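You operate a simulated robot arm through the tools that you are given. There is no shell and no other tool.

The job below is to be done with a simulated robot arm. You get a single attempt, and the scene is never put back.

## Task
Load the cassette that fits the white mailer's postage and stamp the mailer.
Fine: one stamp; crank back, stamp tray drawn out again. Where these are worked on the way, their far stop is far enough and under half their travel is too little: stamp tray.

The check looks at the end state, three seconds after you hand in, the way a careful person would. Anything else that was tipped, shoved, dropped, spilled or broken makes it a failure.

## Robot
A 7-joint arm with a two-finger parallel gripper, fixed in place. Base frame: the origin is at the foot of the arm, x ahead of it, y to its left, z up; the work surface is at about z = 0.78. Readings come in m, degrees, newtons and seconds.
Its first joint turns from -166.0 to 166.0 degrees. Payload 3.43 kg.
Tool frame: the origin (TCP) lies between the finger pads and is the grasp point; the fingertips stand 0.03 m ahead of it; z points along the fingers, y is the line along which they close. Largest opening 0.094 m; finger width 0.028, thickness 0.01; the body of the gripper, 0.05 by 0.096 m, starts 0.055 m behind the TCP.
Orientation is that of the tool frame in the base frame, as a unit quaternion [x, y, z, w]. With the fingers straight down and closing along the base's y, the tool's x points along the base's -x, its y along +y and its z along -z.

## Interface
- The arm moves only by the tool nudge_tool. Its argument "increments" is a list of rows, each an object of numbers (a shift or turn left out is 0, a gripper value left out holds the last): "wx", "wy", "wz": the turn, a rotation vector about the tool's x, y, z in units of 4 degrees (1.0 is 4 degrees); "x", "y", "z": the shift along the tool's x, y, z in units of 20 mm (1.0 is 20 mm); "hand": the finger opening in m, from 0 to 0.094. In form: [{"wx": .., "wy": .., "wz": .., "x": .., "y": .., "z": .., "hand": ..}, ...]. A call has 1 to 20 rows; each row shifts and turns the commanded pose from where the row before left it, along the tool's axes as they then stand. A call with a number of a shift or a turn outside -1 to 1 is refused whole. A row lasts 0.2 s, in which the tool goes at most 0.05 m and 8.6 degrees; a call with a longer step from one row to the next is refused whole, and so is a gripper value outside its range. A pose out of reach is approached as far as the arm can. The call stops where the force on the tool passes 60 N (or 10 N more than at its start, if that is more) or the arm is blocked; 0.2 s more then pass. The fingers move at their own pace (about 0.045 m/s each) and stop on an object; they squeeze with about 35 N. The grip force told is the motor's: it shows also when the fingers shut on nothing. Time passes only in rows, and 0.2 s behind the last, so rows that do not move let the fingers close. It gives the time, the measured TCP pose, the force on the tool (base axes), the opening and the grip force at its end, in the units of the frame above (readings bear some noise), with the torque about the TCP (base axes, N m) and any sound that the robot's microphone picked up, and new pictures: "pictures" is both (left out), scene, wrist or none.
- Cameras (640 x 400 px; columns grow to the right, rows downward): "scene" is fixed at [0.2165, 0.5015, 1.3452]; the picture's right is [0.23, -0.97, 0.00], its down [-0.75, -0.18, -0.64] and it looks along [0.62, 0.15, -0.77] (base axes); focal length 277 px, centre (320, 200). "wrist" rides on the gripper at [0.076, 0.014, -0.103] in the tool frame; the picture's right is [-0.18, 0.98, 0.00], its down [-0.75, -0.14, -0.64] and it looks along [-0.63, -0.12, 0.77] (tool axes); focal length 243 px, centre (320, 200).
- point_at(camera, pixels): for up to 12 pixels [column, row] of the newest picture of that camera ("zoom" is the newest enlarged one), the place [x, y, z] in the base frame of the surface seen there, good to about 0.002 m. No time passes.
- enlarge(camera, box): a new picture of the part [left, top, right, bottom] of that camera's present view, enlarged. No time passes.
- hand_in(): hands the job in; it is judged then, once.

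Unless the task says otherwise, let go and move clear before handing in.

The tools are called after ">>>" as a command line: name --argument value ..., lists and objects as JSON in quotes. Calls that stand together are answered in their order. nudge_tool: Moves the arm, as the interface text tells. Its arguments: {"type":"object","properties":{"increments":{"type":"array","items":{"type":"object","properties":{"wx":{"type":"number"},"wy":{"type":"number"},"wz":{"type":"number"},"x":{"type":"number"},"y":{"type":"number"},"z":{"type":"number"},"hand":{"type":"number"}}}},"pictures":{"type":"string","enum":["both","scene","wrist","none"]}},"required":["increments"]} The other tools are called the same way: point_at (camera, pixels) gives the place of the surface under pixels of a picture; enlarge (camera, box) takes an enlarged picture of a part of a camera's view; hand_in () hands the job in.

At the start:

```text
t: 0.0
eef_pos: [0.5595, 0.3788, 1.1077]
ee_rot: [0.0, 1.0, 0.0, 0.0]
ft_force: [-0.4, 0.2, 0.9]
torque: [-0.02, 0.02, 0.0]
finger_gap: 0.0941
gripper_force: 0.1
```

scene: 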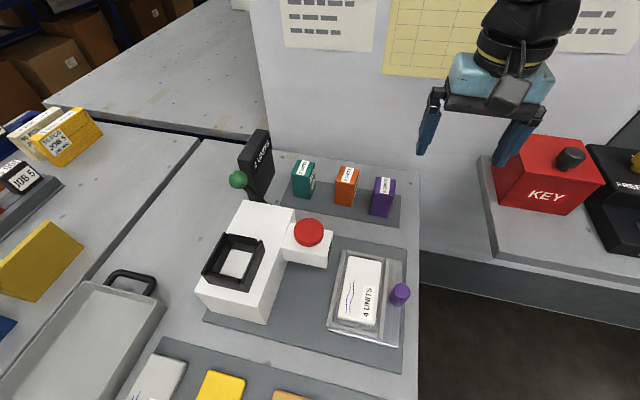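
wrist: 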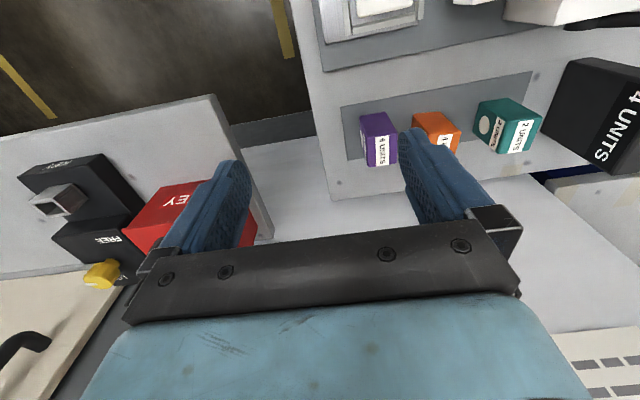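

The scene shows a stamping machine (white, about 250,260) with an empty well, three cassettes at (303,178), (346,184), (383,196), and a tray with the white mailer at (360,290). I'll enlarge these parts to read labels.

>>> enlarge --camera "scene" --box '[220, 120, 420, 245]'

>>> enlarge --camera "scene" --box '[190, 190, 430, 340]'

>>> enlarge --camera "wrist" --box '[320, 0, 640, 200]'

>>> enlarge --camera "scene" --box '[0, 250, 430, 400]'

>>> enlarge --camera "scene" --box '[250, 0, 640, 100]'

```text
3.20 times, centred on (320, 182) of scene
```

zoom: 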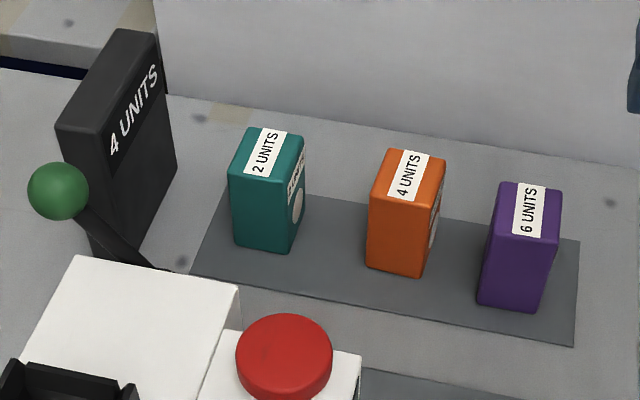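

```text
2.67 times, centred on (310, 265) of scene
```

zoom: 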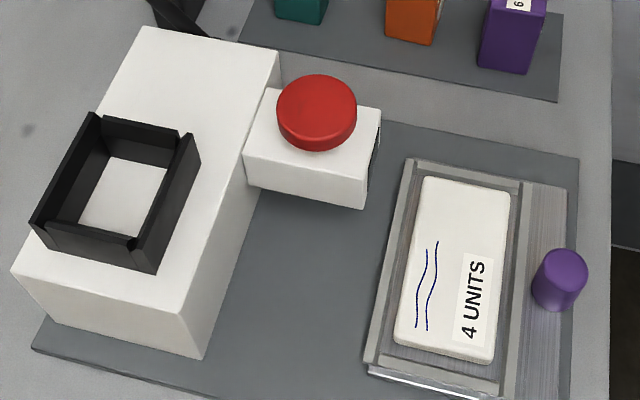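

```text
2.00 times, centred on (480, 100) of wrist
```

zoom: 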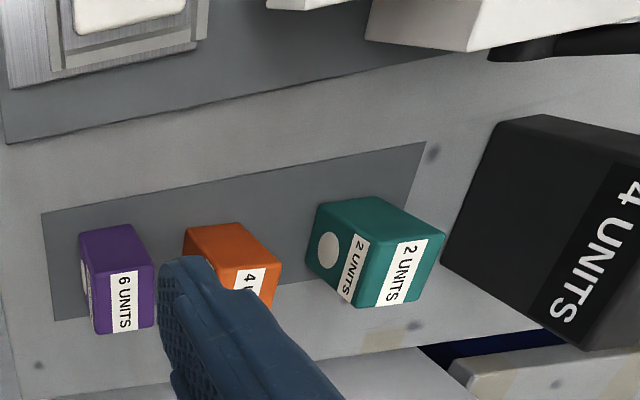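

```text
1.49 times, centred on (215, 325) of scene
```

zoom: 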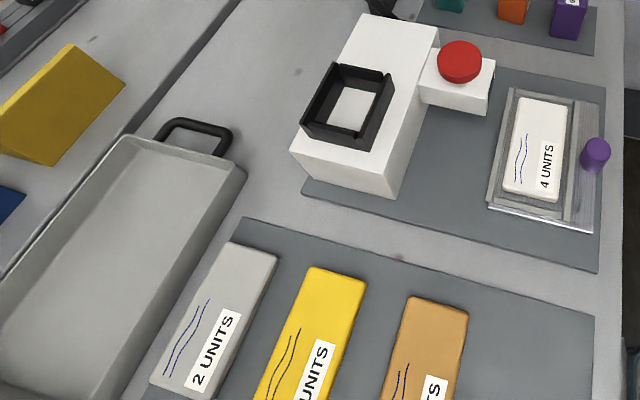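

```text
1.64 times, centred on (445, 50) of scene
```

zoom: 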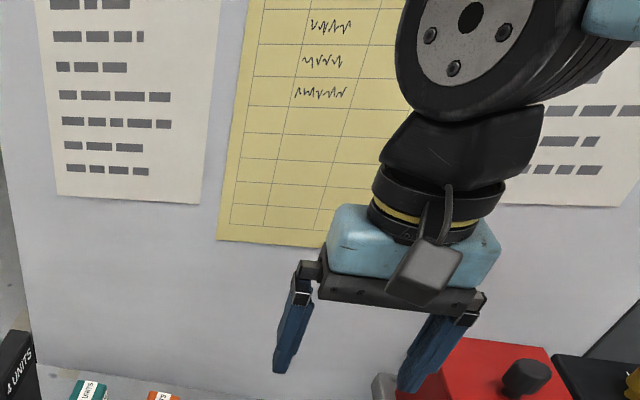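

The mailer in the tray reads "4 UNITS" and the orange cassette reads "4 UNITS". Now I'll measure places: machine, well, button, crank, tray and cassettes.

>>> point_at --camera "scene" --pixels '[[303, 164], [346, 172], [383, 184], [340, 195], [341, 207], [238, 180], [256, 200], [262, 150], [309, 228], [312, 255], [400, 293], [360, 290]]'

>>> point_at --camera "scene" --pixels '[[202, 274], [225, 233], [264, 242], [246, 291], [236, 265], [246, 201], [295, 212], [267, 322], [197, 296], [206, 320], [400, 370], [405, 252]]'

>>> point_at --camera "scene" --pixels '[[344, 249], [401, 262], [329, 330], [388, 342], [350, 255], [382, 262], [338, 322], [374, 325], [283, 250], [327, 267], [330, 240], [290, 225]]'

```text
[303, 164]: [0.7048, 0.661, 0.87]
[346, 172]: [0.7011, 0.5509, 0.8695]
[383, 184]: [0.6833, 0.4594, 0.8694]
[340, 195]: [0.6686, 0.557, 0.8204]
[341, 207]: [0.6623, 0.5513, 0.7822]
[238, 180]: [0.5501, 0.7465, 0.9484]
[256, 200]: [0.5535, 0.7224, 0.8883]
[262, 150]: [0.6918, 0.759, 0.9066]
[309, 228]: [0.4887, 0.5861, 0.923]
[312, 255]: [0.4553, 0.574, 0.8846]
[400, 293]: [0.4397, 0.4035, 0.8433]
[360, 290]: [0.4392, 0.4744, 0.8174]
```

```text
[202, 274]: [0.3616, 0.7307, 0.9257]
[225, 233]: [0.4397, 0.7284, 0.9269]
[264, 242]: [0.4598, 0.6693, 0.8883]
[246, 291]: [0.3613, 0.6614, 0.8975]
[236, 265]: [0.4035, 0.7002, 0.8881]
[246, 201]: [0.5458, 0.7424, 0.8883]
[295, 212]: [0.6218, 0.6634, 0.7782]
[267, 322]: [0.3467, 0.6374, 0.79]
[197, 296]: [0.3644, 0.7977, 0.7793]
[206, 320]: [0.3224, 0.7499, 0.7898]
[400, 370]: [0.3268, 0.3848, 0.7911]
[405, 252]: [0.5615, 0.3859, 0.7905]
```

```text
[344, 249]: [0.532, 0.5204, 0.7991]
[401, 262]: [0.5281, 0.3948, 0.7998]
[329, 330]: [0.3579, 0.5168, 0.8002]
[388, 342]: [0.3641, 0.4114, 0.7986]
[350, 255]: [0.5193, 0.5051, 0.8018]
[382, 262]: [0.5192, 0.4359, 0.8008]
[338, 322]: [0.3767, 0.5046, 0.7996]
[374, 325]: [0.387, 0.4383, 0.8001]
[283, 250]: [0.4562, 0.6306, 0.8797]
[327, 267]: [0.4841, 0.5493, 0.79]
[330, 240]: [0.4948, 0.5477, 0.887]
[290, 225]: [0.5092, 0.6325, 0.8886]
```

Measured: well rim about (0.40,0.70,0.926), crank knob (0.55,0.746,0.948), red button (0.489,0.586,0.923), tray knob (0.44,0.40,0.843), orange cassette top (0.70,0.55,0.87). I'll move the wrist camera back and to the left at height to look at the machine from closer up.

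>>> nudge_tool --increments '[{"x": 1, "y": 0.9}, {"x": 1, "y": 0.9}, {"x": 1, "y": 0.9}, {"x": 1, "y": 0.9}, {"x": 1, "y": 0.9}, {"x": 1, "y": 0.9}, {"x": 1, "y": 0.9}, {"x": 1, "y": 0.9}, {"x": 1, "y": 0.9}, {"x": 1, "y": 0.9}, {"x": 1, "y": 0.9}, {"x": 0.5, "y": 0.9}]'

```text
t: 2.6
eef_pos: [0.3321, 0.5949, 1.1085]
ee_rot: [0.0, 1.0, 0.0, 0.001]
ft_force: [0.9, 0.2, 1.1]
torque: [0.0, -0.01, 0.0]
finger_gap: 0.0938
gripper_force: 0.1
```

scene: 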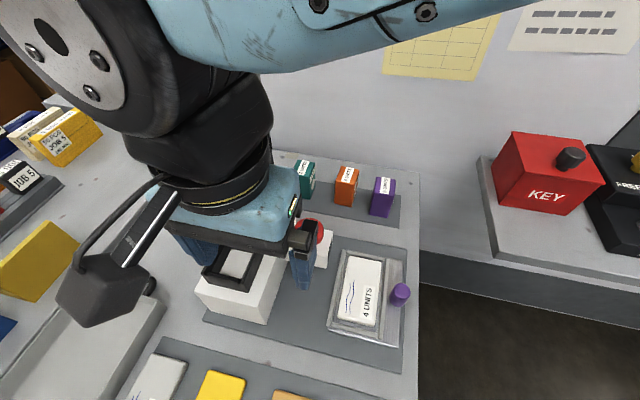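
wrist: 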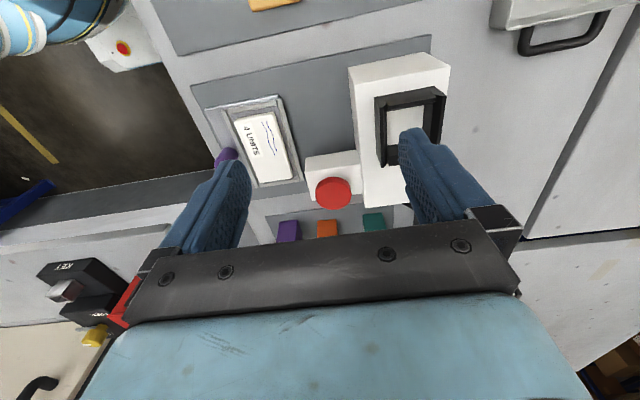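

The wrist view now shows the machine from above, with the crank hidden behind the fingers. I'll enlarge the well and the head.

>>> enlarge --camera "wrist" --box '[200, 40, 480, 240]'

>>> point_at --camera "wrist" --pixels '[[376, 98], [440, 88], [447, 130], [386, 165], [410, 118], [390, 108], [430, 105], [350, 70], [450, 60], [362, 200], [308, 175], [333, 193]]'

```text
2.00 times, centred on (340, 140) of wrist
```

zoom: 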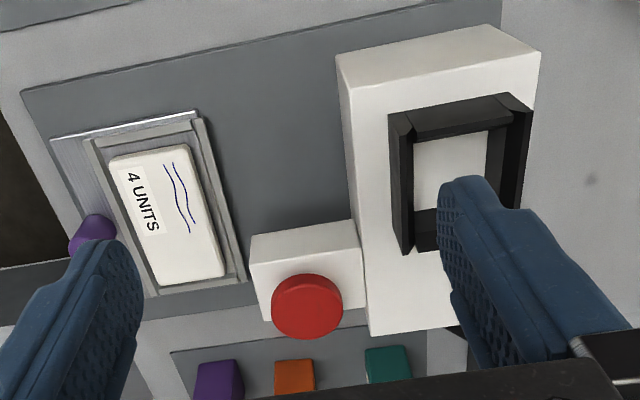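

```text
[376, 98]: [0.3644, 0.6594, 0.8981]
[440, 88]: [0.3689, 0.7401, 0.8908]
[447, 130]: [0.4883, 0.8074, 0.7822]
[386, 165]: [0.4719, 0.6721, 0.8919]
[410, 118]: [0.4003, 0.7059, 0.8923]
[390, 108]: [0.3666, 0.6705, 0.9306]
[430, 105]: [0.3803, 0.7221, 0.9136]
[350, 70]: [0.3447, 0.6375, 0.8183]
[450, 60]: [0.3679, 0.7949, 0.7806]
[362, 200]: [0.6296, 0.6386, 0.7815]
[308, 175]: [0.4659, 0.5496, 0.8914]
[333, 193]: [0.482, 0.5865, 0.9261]
```

I'll take precise points on the well walls, its inner floor and the machine's edges from the zoomed picture.

>>> point_at --camera "zoom" --pixels '[[395, 130], [408, 125], [412, 138], [416, 148], [450, 170], [485, 140], [500, 130], [525, 115], [420, 210], [412, 235], [408, 245], [425, 225]]'

>>> point_at --camera "zoom" --pixels '[[450, 118], [450, 130], [450, 138], [450, 145], [412, 108], [505, 100], [300, 245], [300, 275], [350, 235], [355, 320], [260, 280], [370, 330]]'

```text
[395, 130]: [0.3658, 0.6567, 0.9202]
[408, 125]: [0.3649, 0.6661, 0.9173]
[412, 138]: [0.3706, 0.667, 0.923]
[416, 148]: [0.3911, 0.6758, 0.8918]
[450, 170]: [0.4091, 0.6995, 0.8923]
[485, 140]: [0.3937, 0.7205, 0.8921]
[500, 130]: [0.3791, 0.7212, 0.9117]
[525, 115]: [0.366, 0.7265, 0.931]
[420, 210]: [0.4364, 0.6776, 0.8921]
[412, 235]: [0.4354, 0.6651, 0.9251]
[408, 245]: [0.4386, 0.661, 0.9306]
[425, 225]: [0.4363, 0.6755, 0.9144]
```

```text
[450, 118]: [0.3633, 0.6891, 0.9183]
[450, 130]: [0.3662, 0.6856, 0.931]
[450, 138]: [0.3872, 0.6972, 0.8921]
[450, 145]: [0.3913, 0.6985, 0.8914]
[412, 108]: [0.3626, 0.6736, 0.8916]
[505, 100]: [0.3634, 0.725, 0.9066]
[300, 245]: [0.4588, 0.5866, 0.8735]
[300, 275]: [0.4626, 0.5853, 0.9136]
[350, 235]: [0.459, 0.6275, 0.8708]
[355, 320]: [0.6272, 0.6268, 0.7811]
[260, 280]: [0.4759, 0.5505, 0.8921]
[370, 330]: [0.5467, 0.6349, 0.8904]
```

I'll shift the camera farther left and back so that the well and crank appear between the fingers unobstructed.

>>> nudge_tool --increments '[{"x": 0.7, "y": 1}, {"x": 0.7, "y": 1}, {"x": 0.7, "y": 1}, {"x": 0.7, "y": 1}, {"x": 0.7, "y": 1}, {"x": 0.7, "y": 1}]' --pictures "both"

>>> enlarge --camera "wrist" --box '[220, 60, 460, 240]'

```text
t: 4.0
eef_pos: [0.2481, 0.7148, 1.1093]
ee_rot: [0.0, 1.0, 0.0, 0.0]
ft_force: [0.8, 0.1, 0.8]
torque: [0.03, 0.03, -0.03]
finger_gap: 0.094
gripper_force: 0.1
```

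scene: 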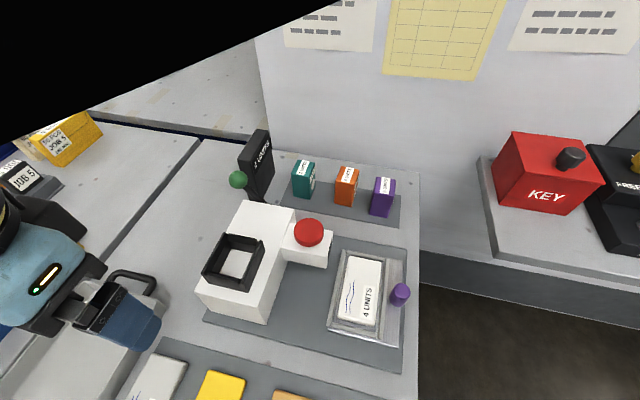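
wrist: 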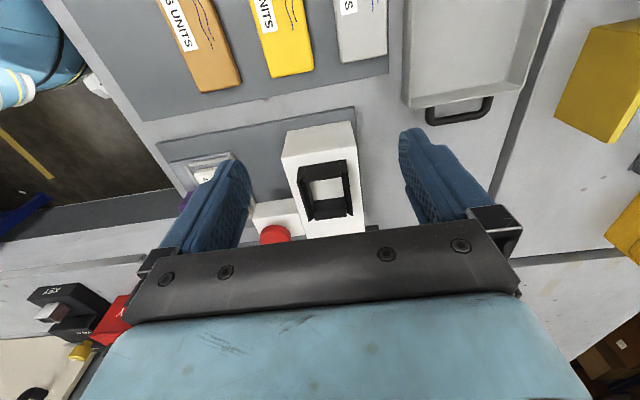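

```text
2.22 times, centred on (340, 150) of wrist
```

zoom: 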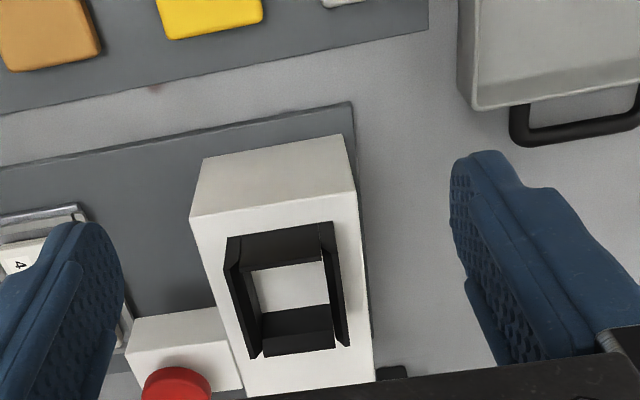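

The well is fully visible now at wrist (325,190). I'll measure its inside and outside.

>>> point_at --camera "zoom" --pixels '[[229, 245], [330, 226], [253, 355], [345, 345], [252, 275], [322, 264], [263, 308], [328, 303], [290, 290], [290, 235], [238, 300], [341, 310]]'

>>> point_at --camera "zoom" --pixels '[[290, 255], [296, 345], [300, 325], [243, 300], [250, 300], [333, 310], [225, 250], [340, 222], [270, 222], [355, 192], [375, 375], [395, 375]]'

```text
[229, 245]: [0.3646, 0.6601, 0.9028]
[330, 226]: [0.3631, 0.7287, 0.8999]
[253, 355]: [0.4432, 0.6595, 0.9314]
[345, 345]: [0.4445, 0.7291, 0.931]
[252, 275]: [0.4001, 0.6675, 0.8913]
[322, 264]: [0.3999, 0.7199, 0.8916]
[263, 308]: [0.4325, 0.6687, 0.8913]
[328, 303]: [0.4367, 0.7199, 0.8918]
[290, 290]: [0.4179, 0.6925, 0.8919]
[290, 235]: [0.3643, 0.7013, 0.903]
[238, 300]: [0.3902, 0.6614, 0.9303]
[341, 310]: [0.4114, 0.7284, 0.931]
```

```text
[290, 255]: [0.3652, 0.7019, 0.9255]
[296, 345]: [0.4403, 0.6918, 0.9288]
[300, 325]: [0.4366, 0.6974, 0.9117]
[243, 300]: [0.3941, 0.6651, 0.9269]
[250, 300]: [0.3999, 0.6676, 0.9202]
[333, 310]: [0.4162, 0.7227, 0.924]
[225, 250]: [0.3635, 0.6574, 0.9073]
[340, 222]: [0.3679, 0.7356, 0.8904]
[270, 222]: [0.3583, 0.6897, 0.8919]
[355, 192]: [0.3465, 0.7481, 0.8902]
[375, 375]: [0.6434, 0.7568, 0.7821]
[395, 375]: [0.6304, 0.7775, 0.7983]
```

Well inside: x about 0.372–0.4365, y 0.668–0.720, floor z 0.892, rim z 0.931. Now I'll enlarge the cassettes in the scene view to measure the orange one.

>>> enlarge --camera "scene" --box '[320, 150, 416, 210]'

>>> enlarge --camera "scene" --box '[220, 120, 316, 180]'

```text
6.67 times, centred on (368, 180) of scene
```

zoom: 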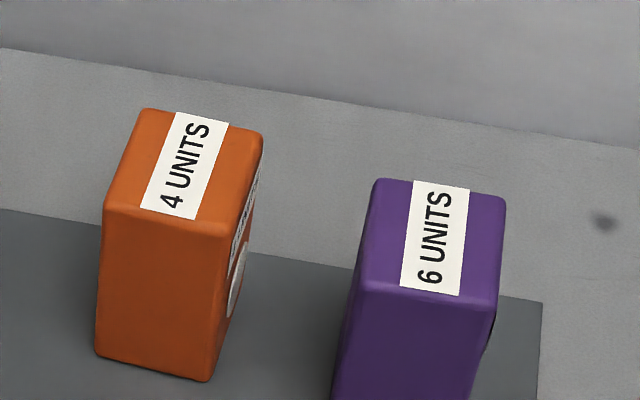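

```text
6.67 times, centred on (268, 150) of scene
```

zoom: 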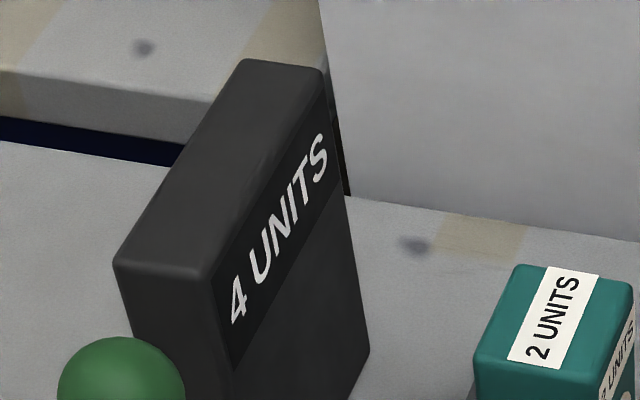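

Black sign also says 4 UNITS. I'll re-enlarge the orange cassette and measure its corners.

>>> enlarge --camera "scene" --box '[320, 150, 400, 220]'

```text
5.71 times, centred on (360, 185) of scene
```

zoom: 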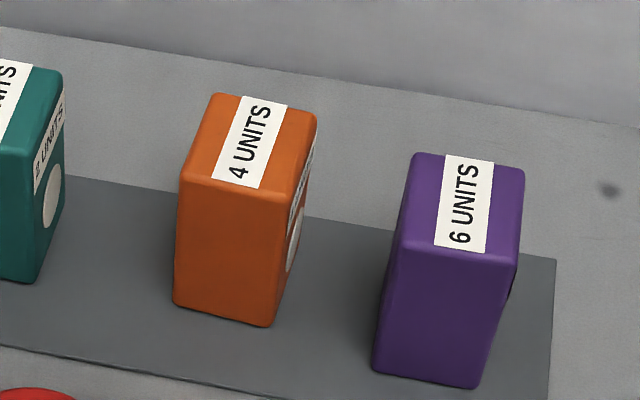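

>>> point_at --camera "zoom" --pixels '[[184, 182], [280, 198], [220, 98], [312, 117], [178, 300], [266, 322], [180, 240], [278, 250], [300, 230], [315, 130], [405, 235], [55, 80]]'

>>> point_at --camera "zoom" --pixels '[[190, 175], [285, 190], [222, 102], [305, 118], [240, 145], [508, 250], [512, 170], [420, 158], [50, 150], [5, 150], [25, 68], [450, 200]]'

```text
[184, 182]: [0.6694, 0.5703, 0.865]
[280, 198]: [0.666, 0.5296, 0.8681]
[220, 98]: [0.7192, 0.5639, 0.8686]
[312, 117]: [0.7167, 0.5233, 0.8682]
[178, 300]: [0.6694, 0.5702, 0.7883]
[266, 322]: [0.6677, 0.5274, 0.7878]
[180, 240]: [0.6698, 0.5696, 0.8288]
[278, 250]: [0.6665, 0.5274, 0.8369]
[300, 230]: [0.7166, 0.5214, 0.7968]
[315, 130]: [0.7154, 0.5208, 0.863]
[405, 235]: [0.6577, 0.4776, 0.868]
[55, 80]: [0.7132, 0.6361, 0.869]
```

```text
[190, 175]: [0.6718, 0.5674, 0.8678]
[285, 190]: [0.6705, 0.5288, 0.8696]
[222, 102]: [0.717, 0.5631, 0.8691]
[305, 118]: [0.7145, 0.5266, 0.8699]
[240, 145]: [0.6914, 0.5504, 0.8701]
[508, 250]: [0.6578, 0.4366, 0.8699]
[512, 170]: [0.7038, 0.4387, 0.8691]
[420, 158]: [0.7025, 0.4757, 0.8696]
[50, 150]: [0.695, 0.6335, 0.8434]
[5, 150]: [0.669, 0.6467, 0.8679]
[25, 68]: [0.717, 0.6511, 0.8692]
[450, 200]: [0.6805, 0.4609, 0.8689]
```

The orange cassette is about 0.052 × 0.043 m and 0.088 m tall, centre about (0.693, 0.546), turned roughly -5°. Before acting I want to understand the crank and head, so I'll enlarge those in the scene view.

>>> enlarge --camera "scene" --box '[216, 155, 312, 215]'

>>> point_at --camera "scene" --pixels '[[238, 173], [232, 180], [246, 190], [250, 195], [282, 259], [300, 264], [326, 268], [262, 130], [243, 145], [270, 190], [248, 196], [254, 202]]'

```text
6.67 times, centred on (264, 185) of scene
```

zoom: 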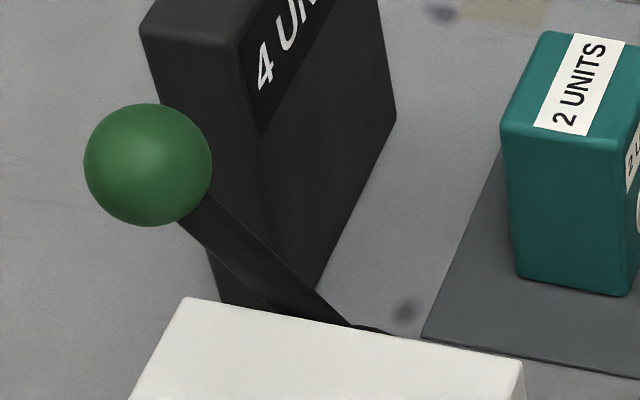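

```text
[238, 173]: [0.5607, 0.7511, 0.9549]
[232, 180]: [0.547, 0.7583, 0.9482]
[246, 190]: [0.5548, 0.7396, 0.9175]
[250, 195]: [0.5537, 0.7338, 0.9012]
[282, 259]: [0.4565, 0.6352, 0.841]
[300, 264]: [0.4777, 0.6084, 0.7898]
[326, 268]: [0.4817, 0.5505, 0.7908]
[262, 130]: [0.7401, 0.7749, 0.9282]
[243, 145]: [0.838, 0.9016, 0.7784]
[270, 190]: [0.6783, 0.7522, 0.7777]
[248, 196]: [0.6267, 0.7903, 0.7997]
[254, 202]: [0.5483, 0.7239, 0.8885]
```

The crank is a lever at the machine's far face (x≈0.555), knob at about (0.558,0.75,0.945); the head's underside is at z≈0.841, above the tray's slide path. I'll go look at the crank and head from the side: first translate.

>>> nudge_tool --increments '[{"x": -1, "y": -0.5}, {"x": -1, "y": -0.5}, {"x": -1, "y": -0.5}, {"x": -1, "y": -0.5}, {"x": -1, "y": -0.5}, {"x": -1, "y": -0.5}, {"x": -1, "y": -0.5}, {"x": -1, "y": -0.5}, {"x": -1, "y": -0.5}, {"x": -1, "y": -0.5}, {"x": -1, "y": -0.5}, {"x": -1, "y": -0.5}, {"x": -1, "y": -0.5}, {"x": -1, "y": -0.5}, {"x": -1, "y": 0}, {"x": -0.5, "y": 0}]' --pictures "wrist"

>>> nudge_tool --increments '[{"wz": -1}, {"wz": -1}, {"wz": -1}, {"wz": -1}, {"wz": -1}, {"wz": -1}, {"wz": -1}, {"wz": -1}, {"wz": -1}, {"wz": -1}, {"wz": -1}, {"wz": -1}, {"wz": -1}, {"wz": -1}, {"wz": -1}, {"wz": -1}, {"wz": -1}, {"wz": -1}, {"wz": -1}, {"wz": -1}]' --pictures "both"

```text
t: 7.4
eef_pos: [0.5567, 0.5741, 1.1071]
ee_rot: [0.001, 1.0, 0.0, 0.0]
ft_force: [-0.4, 0.2, 0.7]
torque: [0.01, 0.04, 0.04]
finger_gap: 0.0942
gripper_force: 0.1
```

wrist: 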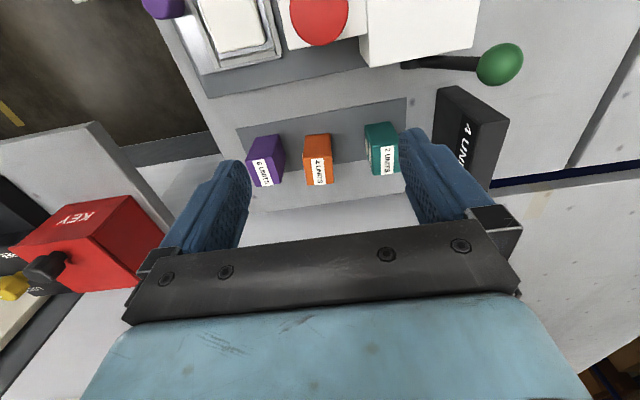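

```text
t: 11.6
eef_pos: [0.5565, 0.5755, 1.1079]
ee_rot: [-0.643, 0.766, 0.001, 0.0]
ft_force: [0.3, -0.1, -0.1]
torque: [0.02, 0.02, -0.02]
finger_gap: 0.0939
gripper_force: 0.1
```

scene: 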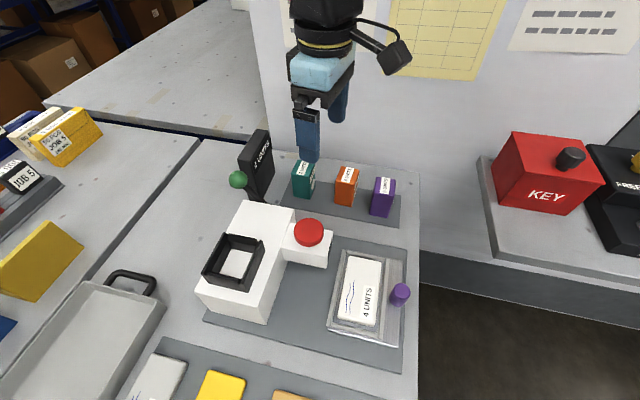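
wrist: 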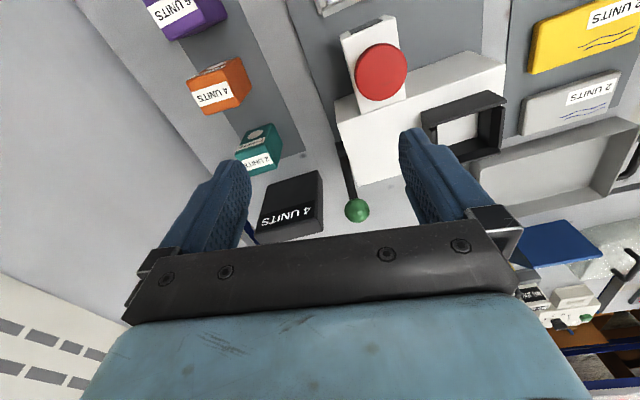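

The crank lever is visible now at wrist (345,150)–(357,210). I'll enlarge it.

>>> enlarge --camera "wrist" --box '[310, 20, 470, 230]'

```text
1.90 times, centred on (390, 125) of wrist
```

zoom: 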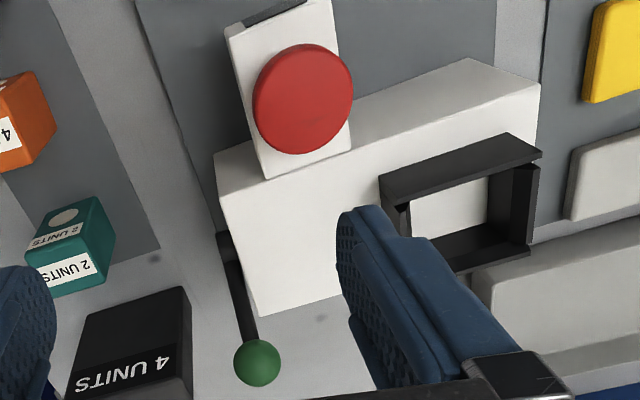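

>>> point_at --camera "zoom" --pixels '[[257, 362], [250, 335], [240, 300], [235, 275], [228, 245], [222, 240], [220, 165], [262, 315], [300, 100], [240, 25], [275, 12], [265, 170]]'

>>> point_at --camera "zoom" --pixels '[[340, 150], [330, 10], [243, 60], [255, 110], [350, 90], [300, 46], [305, 150], [540, 90], [470, 60], [190, 290], [115, 305], [185, 340]]'

```text
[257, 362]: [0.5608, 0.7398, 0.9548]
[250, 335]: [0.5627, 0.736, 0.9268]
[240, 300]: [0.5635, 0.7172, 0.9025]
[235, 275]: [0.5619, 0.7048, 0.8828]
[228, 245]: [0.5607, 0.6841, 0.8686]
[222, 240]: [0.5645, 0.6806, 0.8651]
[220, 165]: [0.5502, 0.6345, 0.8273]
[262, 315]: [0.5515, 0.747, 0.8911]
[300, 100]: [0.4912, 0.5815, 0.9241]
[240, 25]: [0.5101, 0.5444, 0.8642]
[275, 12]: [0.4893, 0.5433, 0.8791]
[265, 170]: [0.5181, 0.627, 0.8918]
```

```text
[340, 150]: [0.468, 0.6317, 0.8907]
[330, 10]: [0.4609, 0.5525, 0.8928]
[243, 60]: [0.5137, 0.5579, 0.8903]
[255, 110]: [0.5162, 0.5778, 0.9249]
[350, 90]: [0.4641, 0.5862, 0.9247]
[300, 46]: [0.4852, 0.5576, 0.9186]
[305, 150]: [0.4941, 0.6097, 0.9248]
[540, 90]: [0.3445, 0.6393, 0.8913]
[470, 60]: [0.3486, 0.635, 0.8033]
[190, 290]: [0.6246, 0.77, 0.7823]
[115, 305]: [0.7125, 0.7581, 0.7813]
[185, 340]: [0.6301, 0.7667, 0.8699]
```

The crank pivots at about (0.56,0.682,0.865) with its knob centre near (0.561,0.753,0.939), leaning ~45° to the left; button top is (0.491,0.587,0.925). I'll turn the wrist back and head above the orange cassette for a close look.

>>> nudge_tool --increments '[{"wz": 1}, {"wz": 1}, {"wz": 1}, {"wz": 1}, {"wz": 1}, {"wz": 1}, {"wz": 1}, {"wz": 1}, {"wz": 1}, {"wz": 1}, {"wz": 1}, {"wz": 1}, {"wz": 1}, {"wz": 1}, {"wz": 1}, {"wz": 1}, {"wz": 1}, {"wz": 1}, {"wz": 1}, {"wz": 1}]' --pictures "none"

>>> nudge_tool --increments '[{"x": -1, "y": -0.2, "z": 0.5}, {"x": -1, "y": -0.2, "z": 0.5}, {"x": -1, "y": -0.2, "z": 0.5}, {"x": -1, "y": -0.2, "z": 0.5}, {"x": -1, "y": -0.2, "z": 0.5}, {"x": -1, "y": -0.2, "z": 0.5}, {"x": -0.8, "y": -0.2, "hand": 0.075}]' --pictures "both"

```text
t: 15.8
eef_pos: [0.557, 0.5742, 1.1083]
ee_rot: [0.001, 1.0, -0.001, 0.0]
ft_force: [-0.2, 0.4, -0.4]
torque: [-0.02, -0.01, 0.0]
finger_gap: 0.0942
gripper_force: 0.0
```

```text
t: 17.4
eef_pos: [0.6927, 0.5474, 1.0487]
ee_rot: [0.0, 1.0, -0.001, 0.0]
ft_force: [0.7, -0.1, 0.5]
torque: [-0.02, 0.0, 0.02]
finger_gap: 0.075
gripper_force: 0.0
```

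scene: 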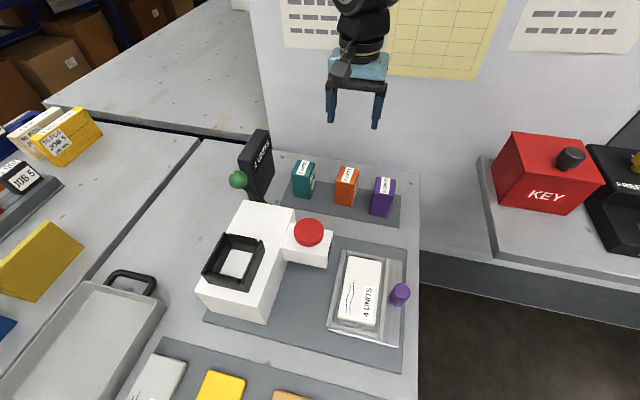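
wrist: 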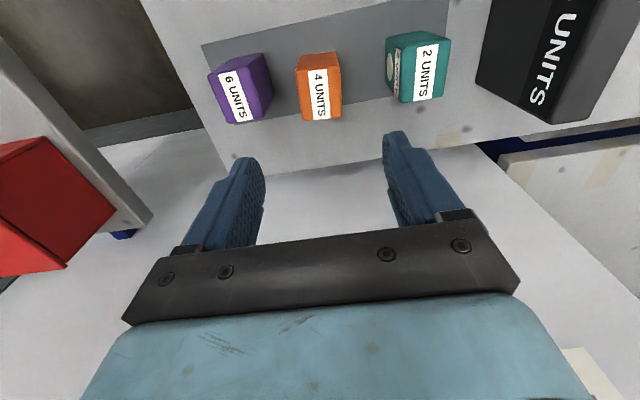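

>>> enlarge --camera "wrist" --box '[200, 20, 460, 140]'

```text
2.46 times, centred on (330, 80) of wrist
```

zoom: 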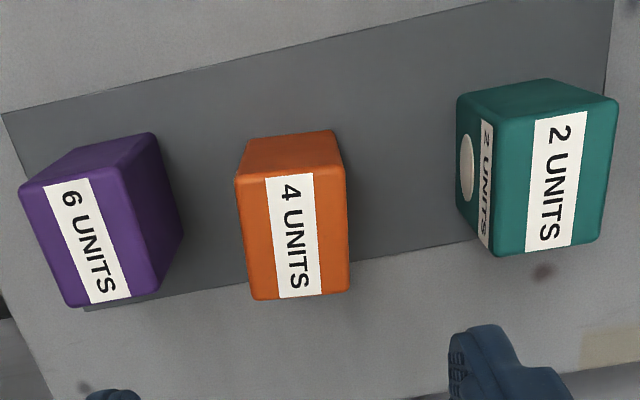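

>>> point_at --camera "zoom" --pixels '[[242, 182], [340, 172], [256, 294], [346, 287], [249, 140], [332, 135], [120, 170], [178, 235], [463, 105], [490, 245], [295, 235], [130, 290]]'

```text
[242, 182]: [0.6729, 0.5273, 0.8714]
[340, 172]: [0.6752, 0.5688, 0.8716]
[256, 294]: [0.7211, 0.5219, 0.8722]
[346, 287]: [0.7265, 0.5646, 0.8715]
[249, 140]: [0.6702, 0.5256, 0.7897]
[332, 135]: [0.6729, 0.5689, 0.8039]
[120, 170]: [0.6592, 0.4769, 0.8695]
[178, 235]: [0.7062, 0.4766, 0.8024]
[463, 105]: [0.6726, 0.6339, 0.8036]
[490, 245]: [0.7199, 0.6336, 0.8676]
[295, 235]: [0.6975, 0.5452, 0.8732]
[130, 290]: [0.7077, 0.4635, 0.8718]
```

From the close view the orange top face corners give a yaw of about -5.4° and centre (0.696, 0.546). I'll turn to match, and lower the open fingers around it.

>>> nudge_tool --increments '[{"x": -0.165, "y": -0.085, "wz": 0.7}, {"wz": 0.65}, {"z": 1}, {"z": 1}, {"z": 1}, {"z": 1}, {"z": 1}, {"z": 0.8}]' --pictures "both"

```text
t: 19.2
eef_pos: [0.6946, 0.5444, 0.9337]
ee_rot: [0.047, 0.999, 0.001, 0.0]
ft_force: [-0.3, 0.6, 0.1]
torque: [0.01, 0.02, -0.02]
finger_gap: 0.075
gripper_force: 0.0
```

scene: 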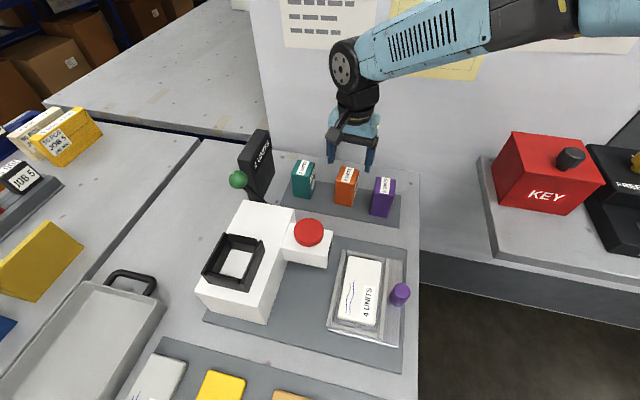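
wrist: 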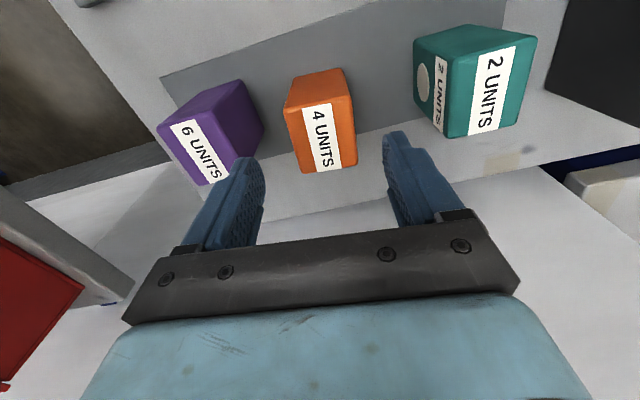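

The cassette is centred between the fingers (column 322). Lowering to z≈0.86 and then closing.

>>> nudge_tool --increments '[{"z": 1}, {"z": 1}, {"z": 1}, {"z": 0.68}]' --pictures "both"

```text
t: 20.2
eef_pos: [0.6957, 0.5448, 0.8595]
ee_rot: [0.047, 0.999, 0.0, -0.001]
ft_force: [0.4, -0.1, 0.1]
torque: [-0.02, -0.02, 0.01]
finger_gap: 0.0747
gripper_force: 0.2
```

scene: 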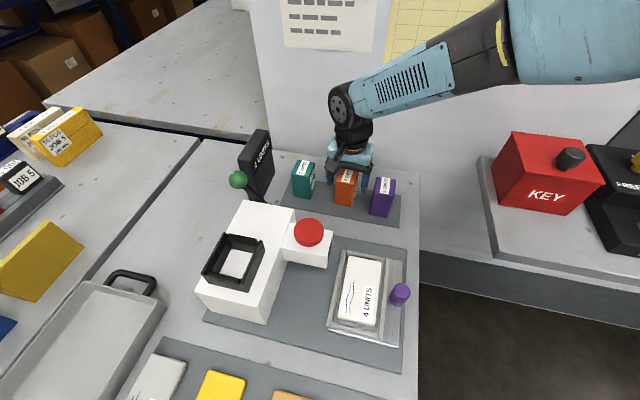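
wrist: 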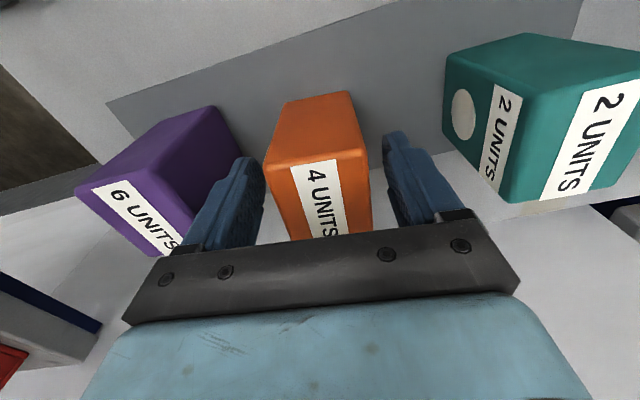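

Fingers straddle the orange cassette with clearance to the purple one. I'll check its centre once more before closing.

>>> point_at --camera "wrist" --pixels '[[270, 172], [366, 160], [280, 215], [371, 210], [318, 165]]'

```text
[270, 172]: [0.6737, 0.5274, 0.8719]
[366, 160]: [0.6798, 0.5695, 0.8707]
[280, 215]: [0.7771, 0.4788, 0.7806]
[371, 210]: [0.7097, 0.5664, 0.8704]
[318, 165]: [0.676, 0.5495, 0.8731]
```

Centre is within ~2 mm of the TCP, so I'll close the fingers.

>>> nudge_tool --increments '[{"hand": 0.03}, {"hand": 0.03}, {"hand": 0.03}, {"hand": 0.03}]' --pictures "none"

>>> nudge_tool --increments '[{"z": -0.5}, {"z": -0.5}, {"z": -1}, {"z": -1}, {"z": -1}, {"z": -1}]' --pictures "both"

```text
t: 21.2
eef_pos: [0.6966, 0.5442, 0.8589]
ee_rot: [0.047, 0.999, 0.0, 0.0]
ft_force: [0.4, -0.1, -0.2]
torque: [-0.01, 0.01, 0.01]
finger_gap: 0.0517
gripper_force: 35.0
```

```text
t: 22.6
eef_pos: [0.6963, 0.5443, 0.9588]
ee_rot: [0.047, 0.999, 0.0, 0.0]
ft_force: [0.2, 0.6, -2.1]
torque: [0.02, -0.02, -0.03]
finger_gap: 0.0517
gripper_force: 35.3
```

scene: 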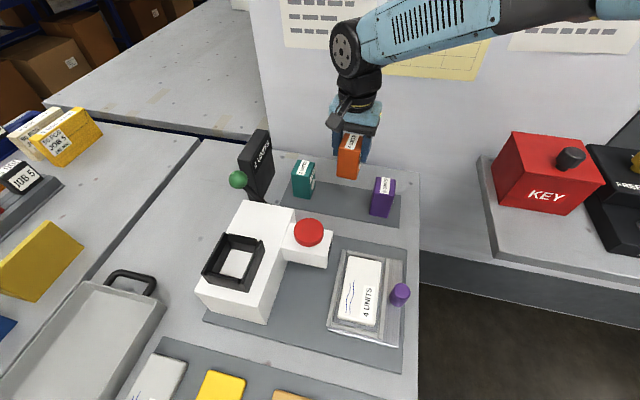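
wrist: 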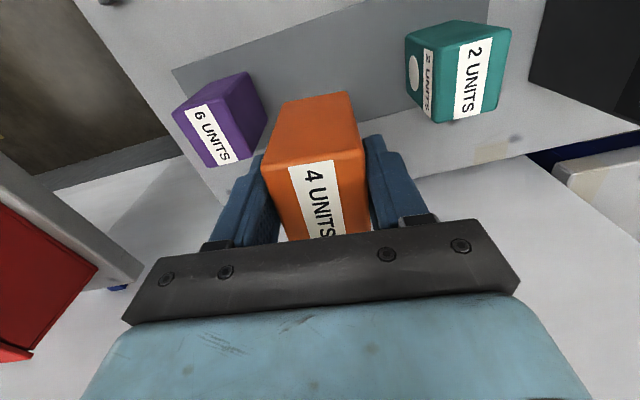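

The fingers stopped at 51.7 mm, wider than the ~43 mm body I measured, so something like the round disc on the side may stick out. I'll enlarge to look.

>>> enlarge --camera "wrist" --box '[220, 70, 420, 250]'

>>> enlarge --camera "scene" --box '[310, 110, 390, 190]'

>>> enlarge --camera "wrist" --box '[390, 10, 520, 130]'

```text
2.22 times, centred on (320, 160) of wrist
```

zoom: 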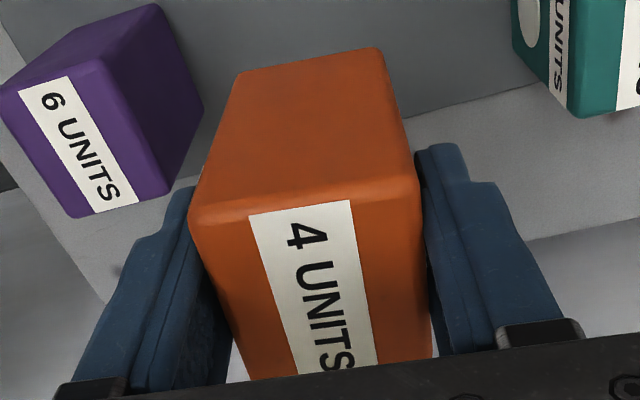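

```text
5.00 times, centred on (350, 150) of scene
```

zoom: 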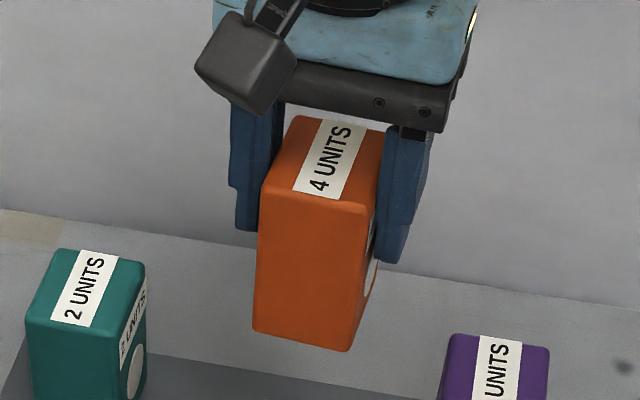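

```text
3.33 times, centred on (455, 70) of wrist
```

zoom: 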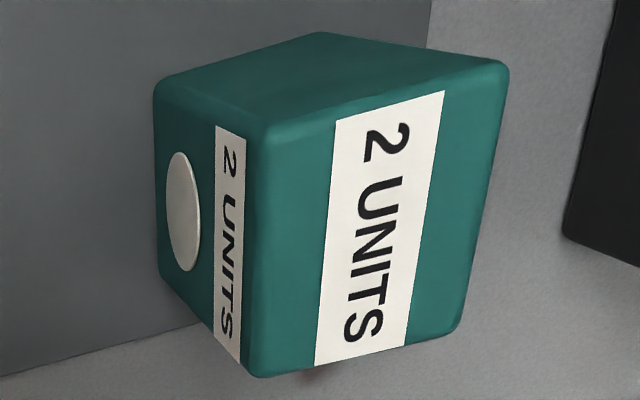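

>>> enlarge --camera "wrist" --box '[220, 70, 420, 250]'

>>> point_at --camera "zoom" --pixels '[[192, 225], [200, 222], [410, 205], [418, 205], [238, 78], [380, 55], [175, 250], [430, 180], [215, 350], [440, 330], [255, 375], [425, 345]]'

```text
2.22 times, centred on (320, 160) of wrist
```

zoom: 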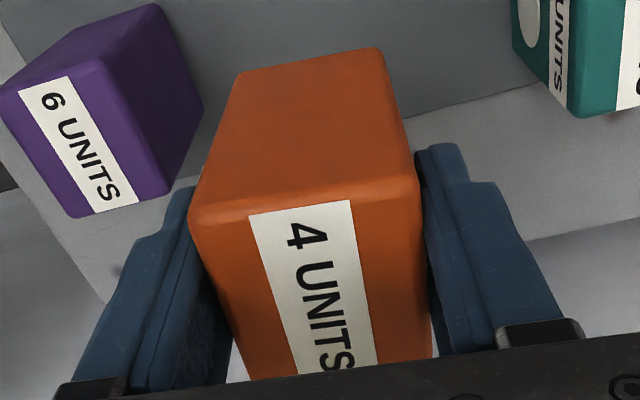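

```text
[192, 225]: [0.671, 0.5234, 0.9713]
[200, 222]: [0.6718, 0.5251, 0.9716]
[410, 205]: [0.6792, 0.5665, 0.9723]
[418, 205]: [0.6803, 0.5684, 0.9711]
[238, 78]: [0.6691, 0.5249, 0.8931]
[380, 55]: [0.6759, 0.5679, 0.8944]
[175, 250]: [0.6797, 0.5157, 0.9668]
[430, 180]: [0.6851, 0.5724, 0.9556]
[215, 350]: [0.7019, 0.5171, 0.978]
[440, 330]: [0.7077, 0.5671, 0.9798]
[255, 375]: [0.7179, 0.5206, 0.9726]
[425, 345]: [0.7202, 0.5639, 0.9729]
```

The cassette is held firmly (35 N), roughly centred. I'll lift to z≈1.07, turn the wrist back square and carry it over towards the well.

>>> nudge_tool --increments '[{"z": -1}, {"z": -1}, {"z": -1}, {"z": -1}, {"z": -1}, {"z": -0.55}, {"wz": -0.7}, {"wz": -0.65}]' --pictures "none"

>>> nudge_tool --increments '[{"x": 1, "y": 0.5}, {"x": 1, "y": 0.5}, {"x": 1, "y": 0.5}, {"x": 1, "y": 0.5}, {"x": 1, "y": 0.5}, {"x": 1, "y": 0.5}, {"x": 1, "y": 0.5}, {"x": 1, "y": 0.5}, {"x": 1, "y": 0.5}, {"x": 1, "y": 0.5}, {"x": 1, "y": 0.5}, {"x": 1, "y": 0.5}, {"x": 1, "y": 0.5}, {"x": 1, "y": 0.5}, {"x": 0.6, "y": 0.5}]' --pictures "both"

```text
t: 24.4
eef_pos: [0.6955, 0.5448, 1.0687]
ee_rot: [-0.001, 1.0, 0.0, 0.0]
ft_force: [-0.7, -0.2, -0.5]
torque: [0.02, 0.0, -0.01]
finger_gap: 0.0516
gripper_force: 35.4
```

```text
t: 27.6
eef_pos: [0.4031, 0.6937, 1.07]
ee_rot: [0.0, 1.0, 0.001, 0.0]
ft_force: [-0.4, -1.1, -1.2]
torque: [0.0, 0.01, -0.01]
finger_gap: 0.0516
gripper_force: 34.6
```

scene: 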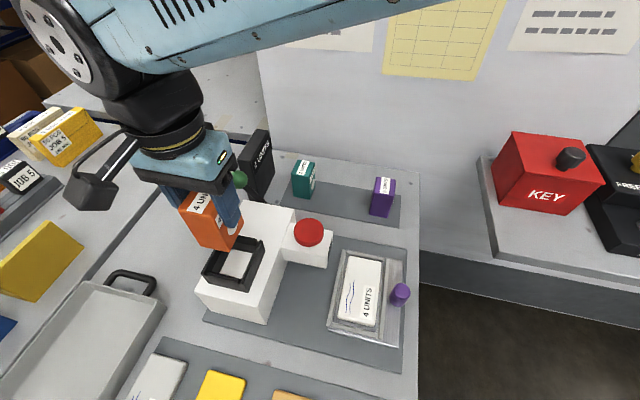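
wrist: 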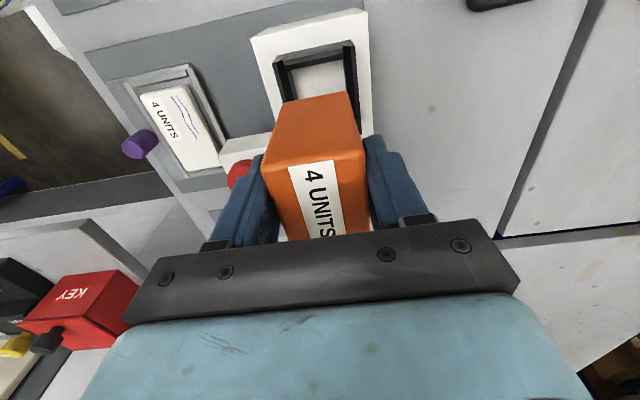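

The cassette hangs above the well. I'll enlarge both views to check its shape (disc) and its alignment with the well.

>>> enlarge --camera "scene" --box '[160, 170, 280, 260]'

>>> enlarge --camera "wrist" --box '[220, 10, 420, 250]'

>>> point_at --camera "zoom" --pixels '[[302, 193], [390, 175], [278, 283], [420, 265], [310, 185], [382, 170]]'

```text
4.44 times, centred on (220, 215) of scene
```

zoom: 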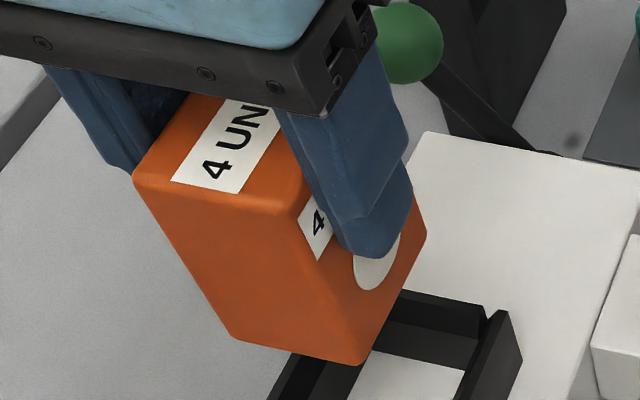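

```text
1.67 times, centred on (320, 130) of wrist
```

zoom: 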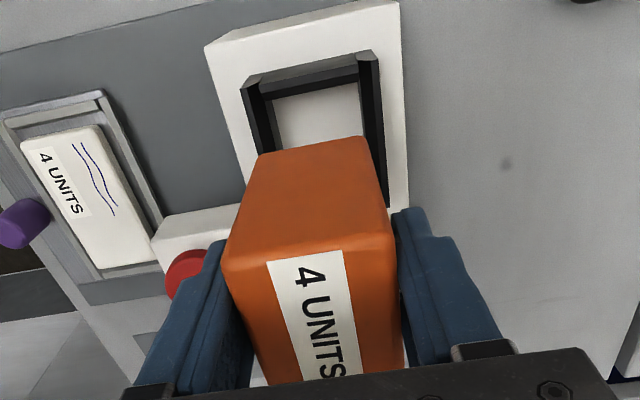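

```text
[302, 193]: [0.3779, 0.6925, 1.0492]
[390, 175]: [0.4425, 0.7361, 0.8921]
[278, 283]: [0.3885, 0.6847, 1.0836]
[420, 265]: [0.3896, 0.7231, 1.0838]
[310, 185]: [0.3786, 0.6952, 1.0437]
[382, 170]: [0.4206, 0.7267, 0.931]
```

>>> point_at --camera "zoom" --pixels '[[261, 158], [359, 142], [232, 268], [388, 248], [228, 255], [388, 240], [262, 380], [400, 368], [245, 200], [375, 200], [310, 200], [375, 60]]'

>>> enlarge --camera "scene" --box '[170, 180, 250, 255]'

>>> point_at --camera "zoom" --pixels '[[125, 210], [310, 250], [265, 390], [410, 410], [330, 250], [340, 300], [400, 300], [480, 250], [380, 350], [440, 300], [150, 215], [300, 395]]'

```text
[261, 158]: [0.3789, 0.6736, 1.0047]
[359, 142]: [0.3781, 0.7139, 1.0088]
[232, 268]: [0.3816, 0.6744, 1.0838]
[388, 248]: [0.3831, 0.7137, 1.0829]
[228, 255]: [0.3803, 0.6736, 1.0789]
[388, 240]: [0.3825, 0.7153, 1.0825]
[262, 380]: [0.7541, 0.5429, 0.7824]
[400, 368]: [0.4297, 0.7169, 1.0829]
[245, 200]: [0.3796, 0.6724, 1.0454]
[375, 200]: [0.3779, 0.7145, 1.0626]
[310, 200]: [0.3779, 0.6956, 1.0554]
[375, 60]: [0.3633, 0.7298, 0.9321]
```

```text
5.33 times, centred on (210, 218) of scene
```

zoom: 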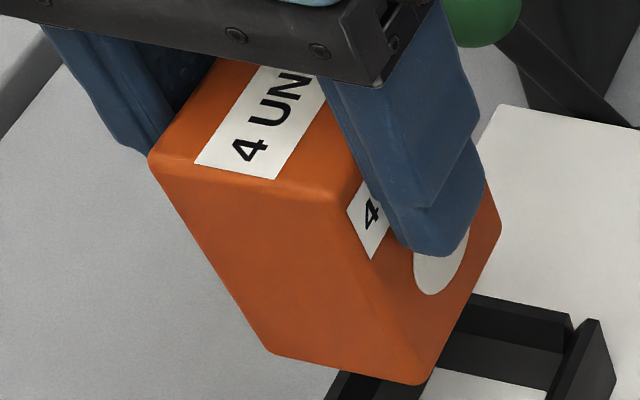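

```text
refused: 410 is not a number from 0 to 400
```

The cassette's near face is at x≈0.378, y≈0.671–0.716, square to the well and centred on it to ~1 mm. Lowering to just above the rim and checking.

>>> nudge_tool --increments '[{"z": 1}, {"z": 1}, {"z": 0.6}]' --pictures "both"

>>> enlarge --camera "wrist" --box '[240, 60, 400, 180]'

>>> enlarge --camera "scene" --box '[180, 190, 290, 280]'

```text
t: 28.4
eef_pos: [0.4038, 0.694, 1.0169]
ee_rot: [0.0, 1.0, 0.0, 0.0]
ft_force: [0.5, 0.3, -0.7]
torque: [-0.03, 0.03, 0.0]
finger_gap: 0.0517
gripper_force: 34.8
```

scene: 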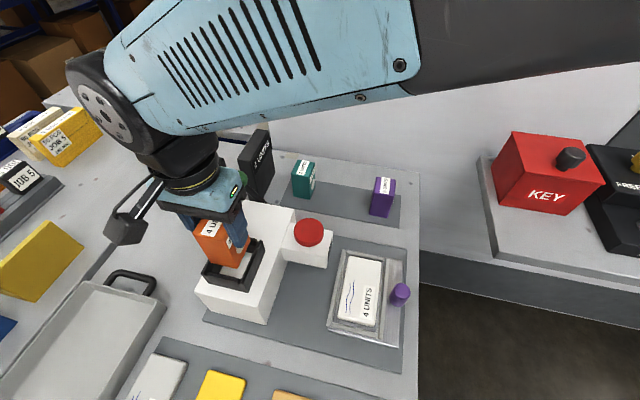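
wrist: 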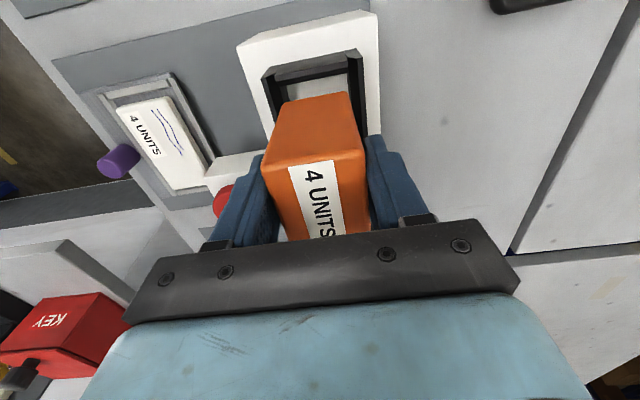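

```text
3.33 times, centred on (320, 120) of wrist
```

zoom: 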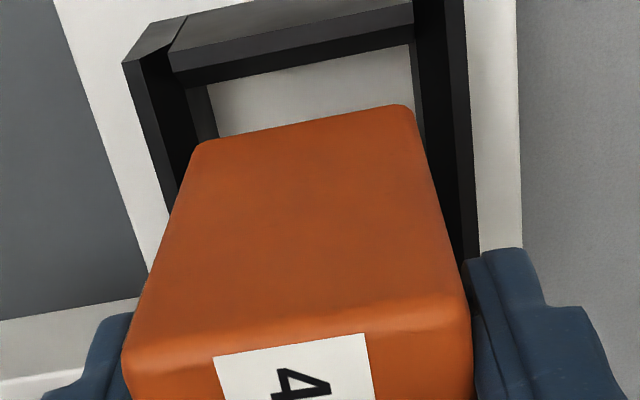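

```text
4.44 times, centred on (235, 235) of scene
```

zoom: 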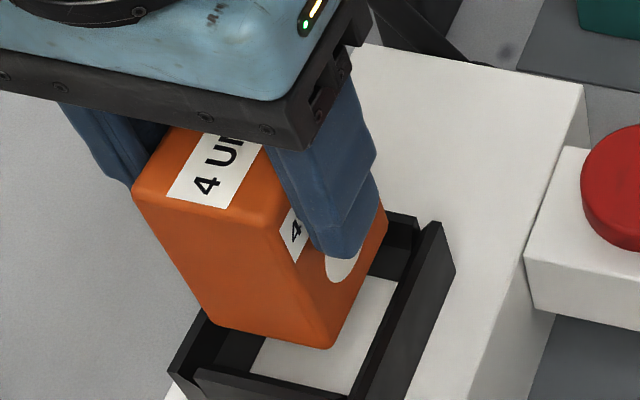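

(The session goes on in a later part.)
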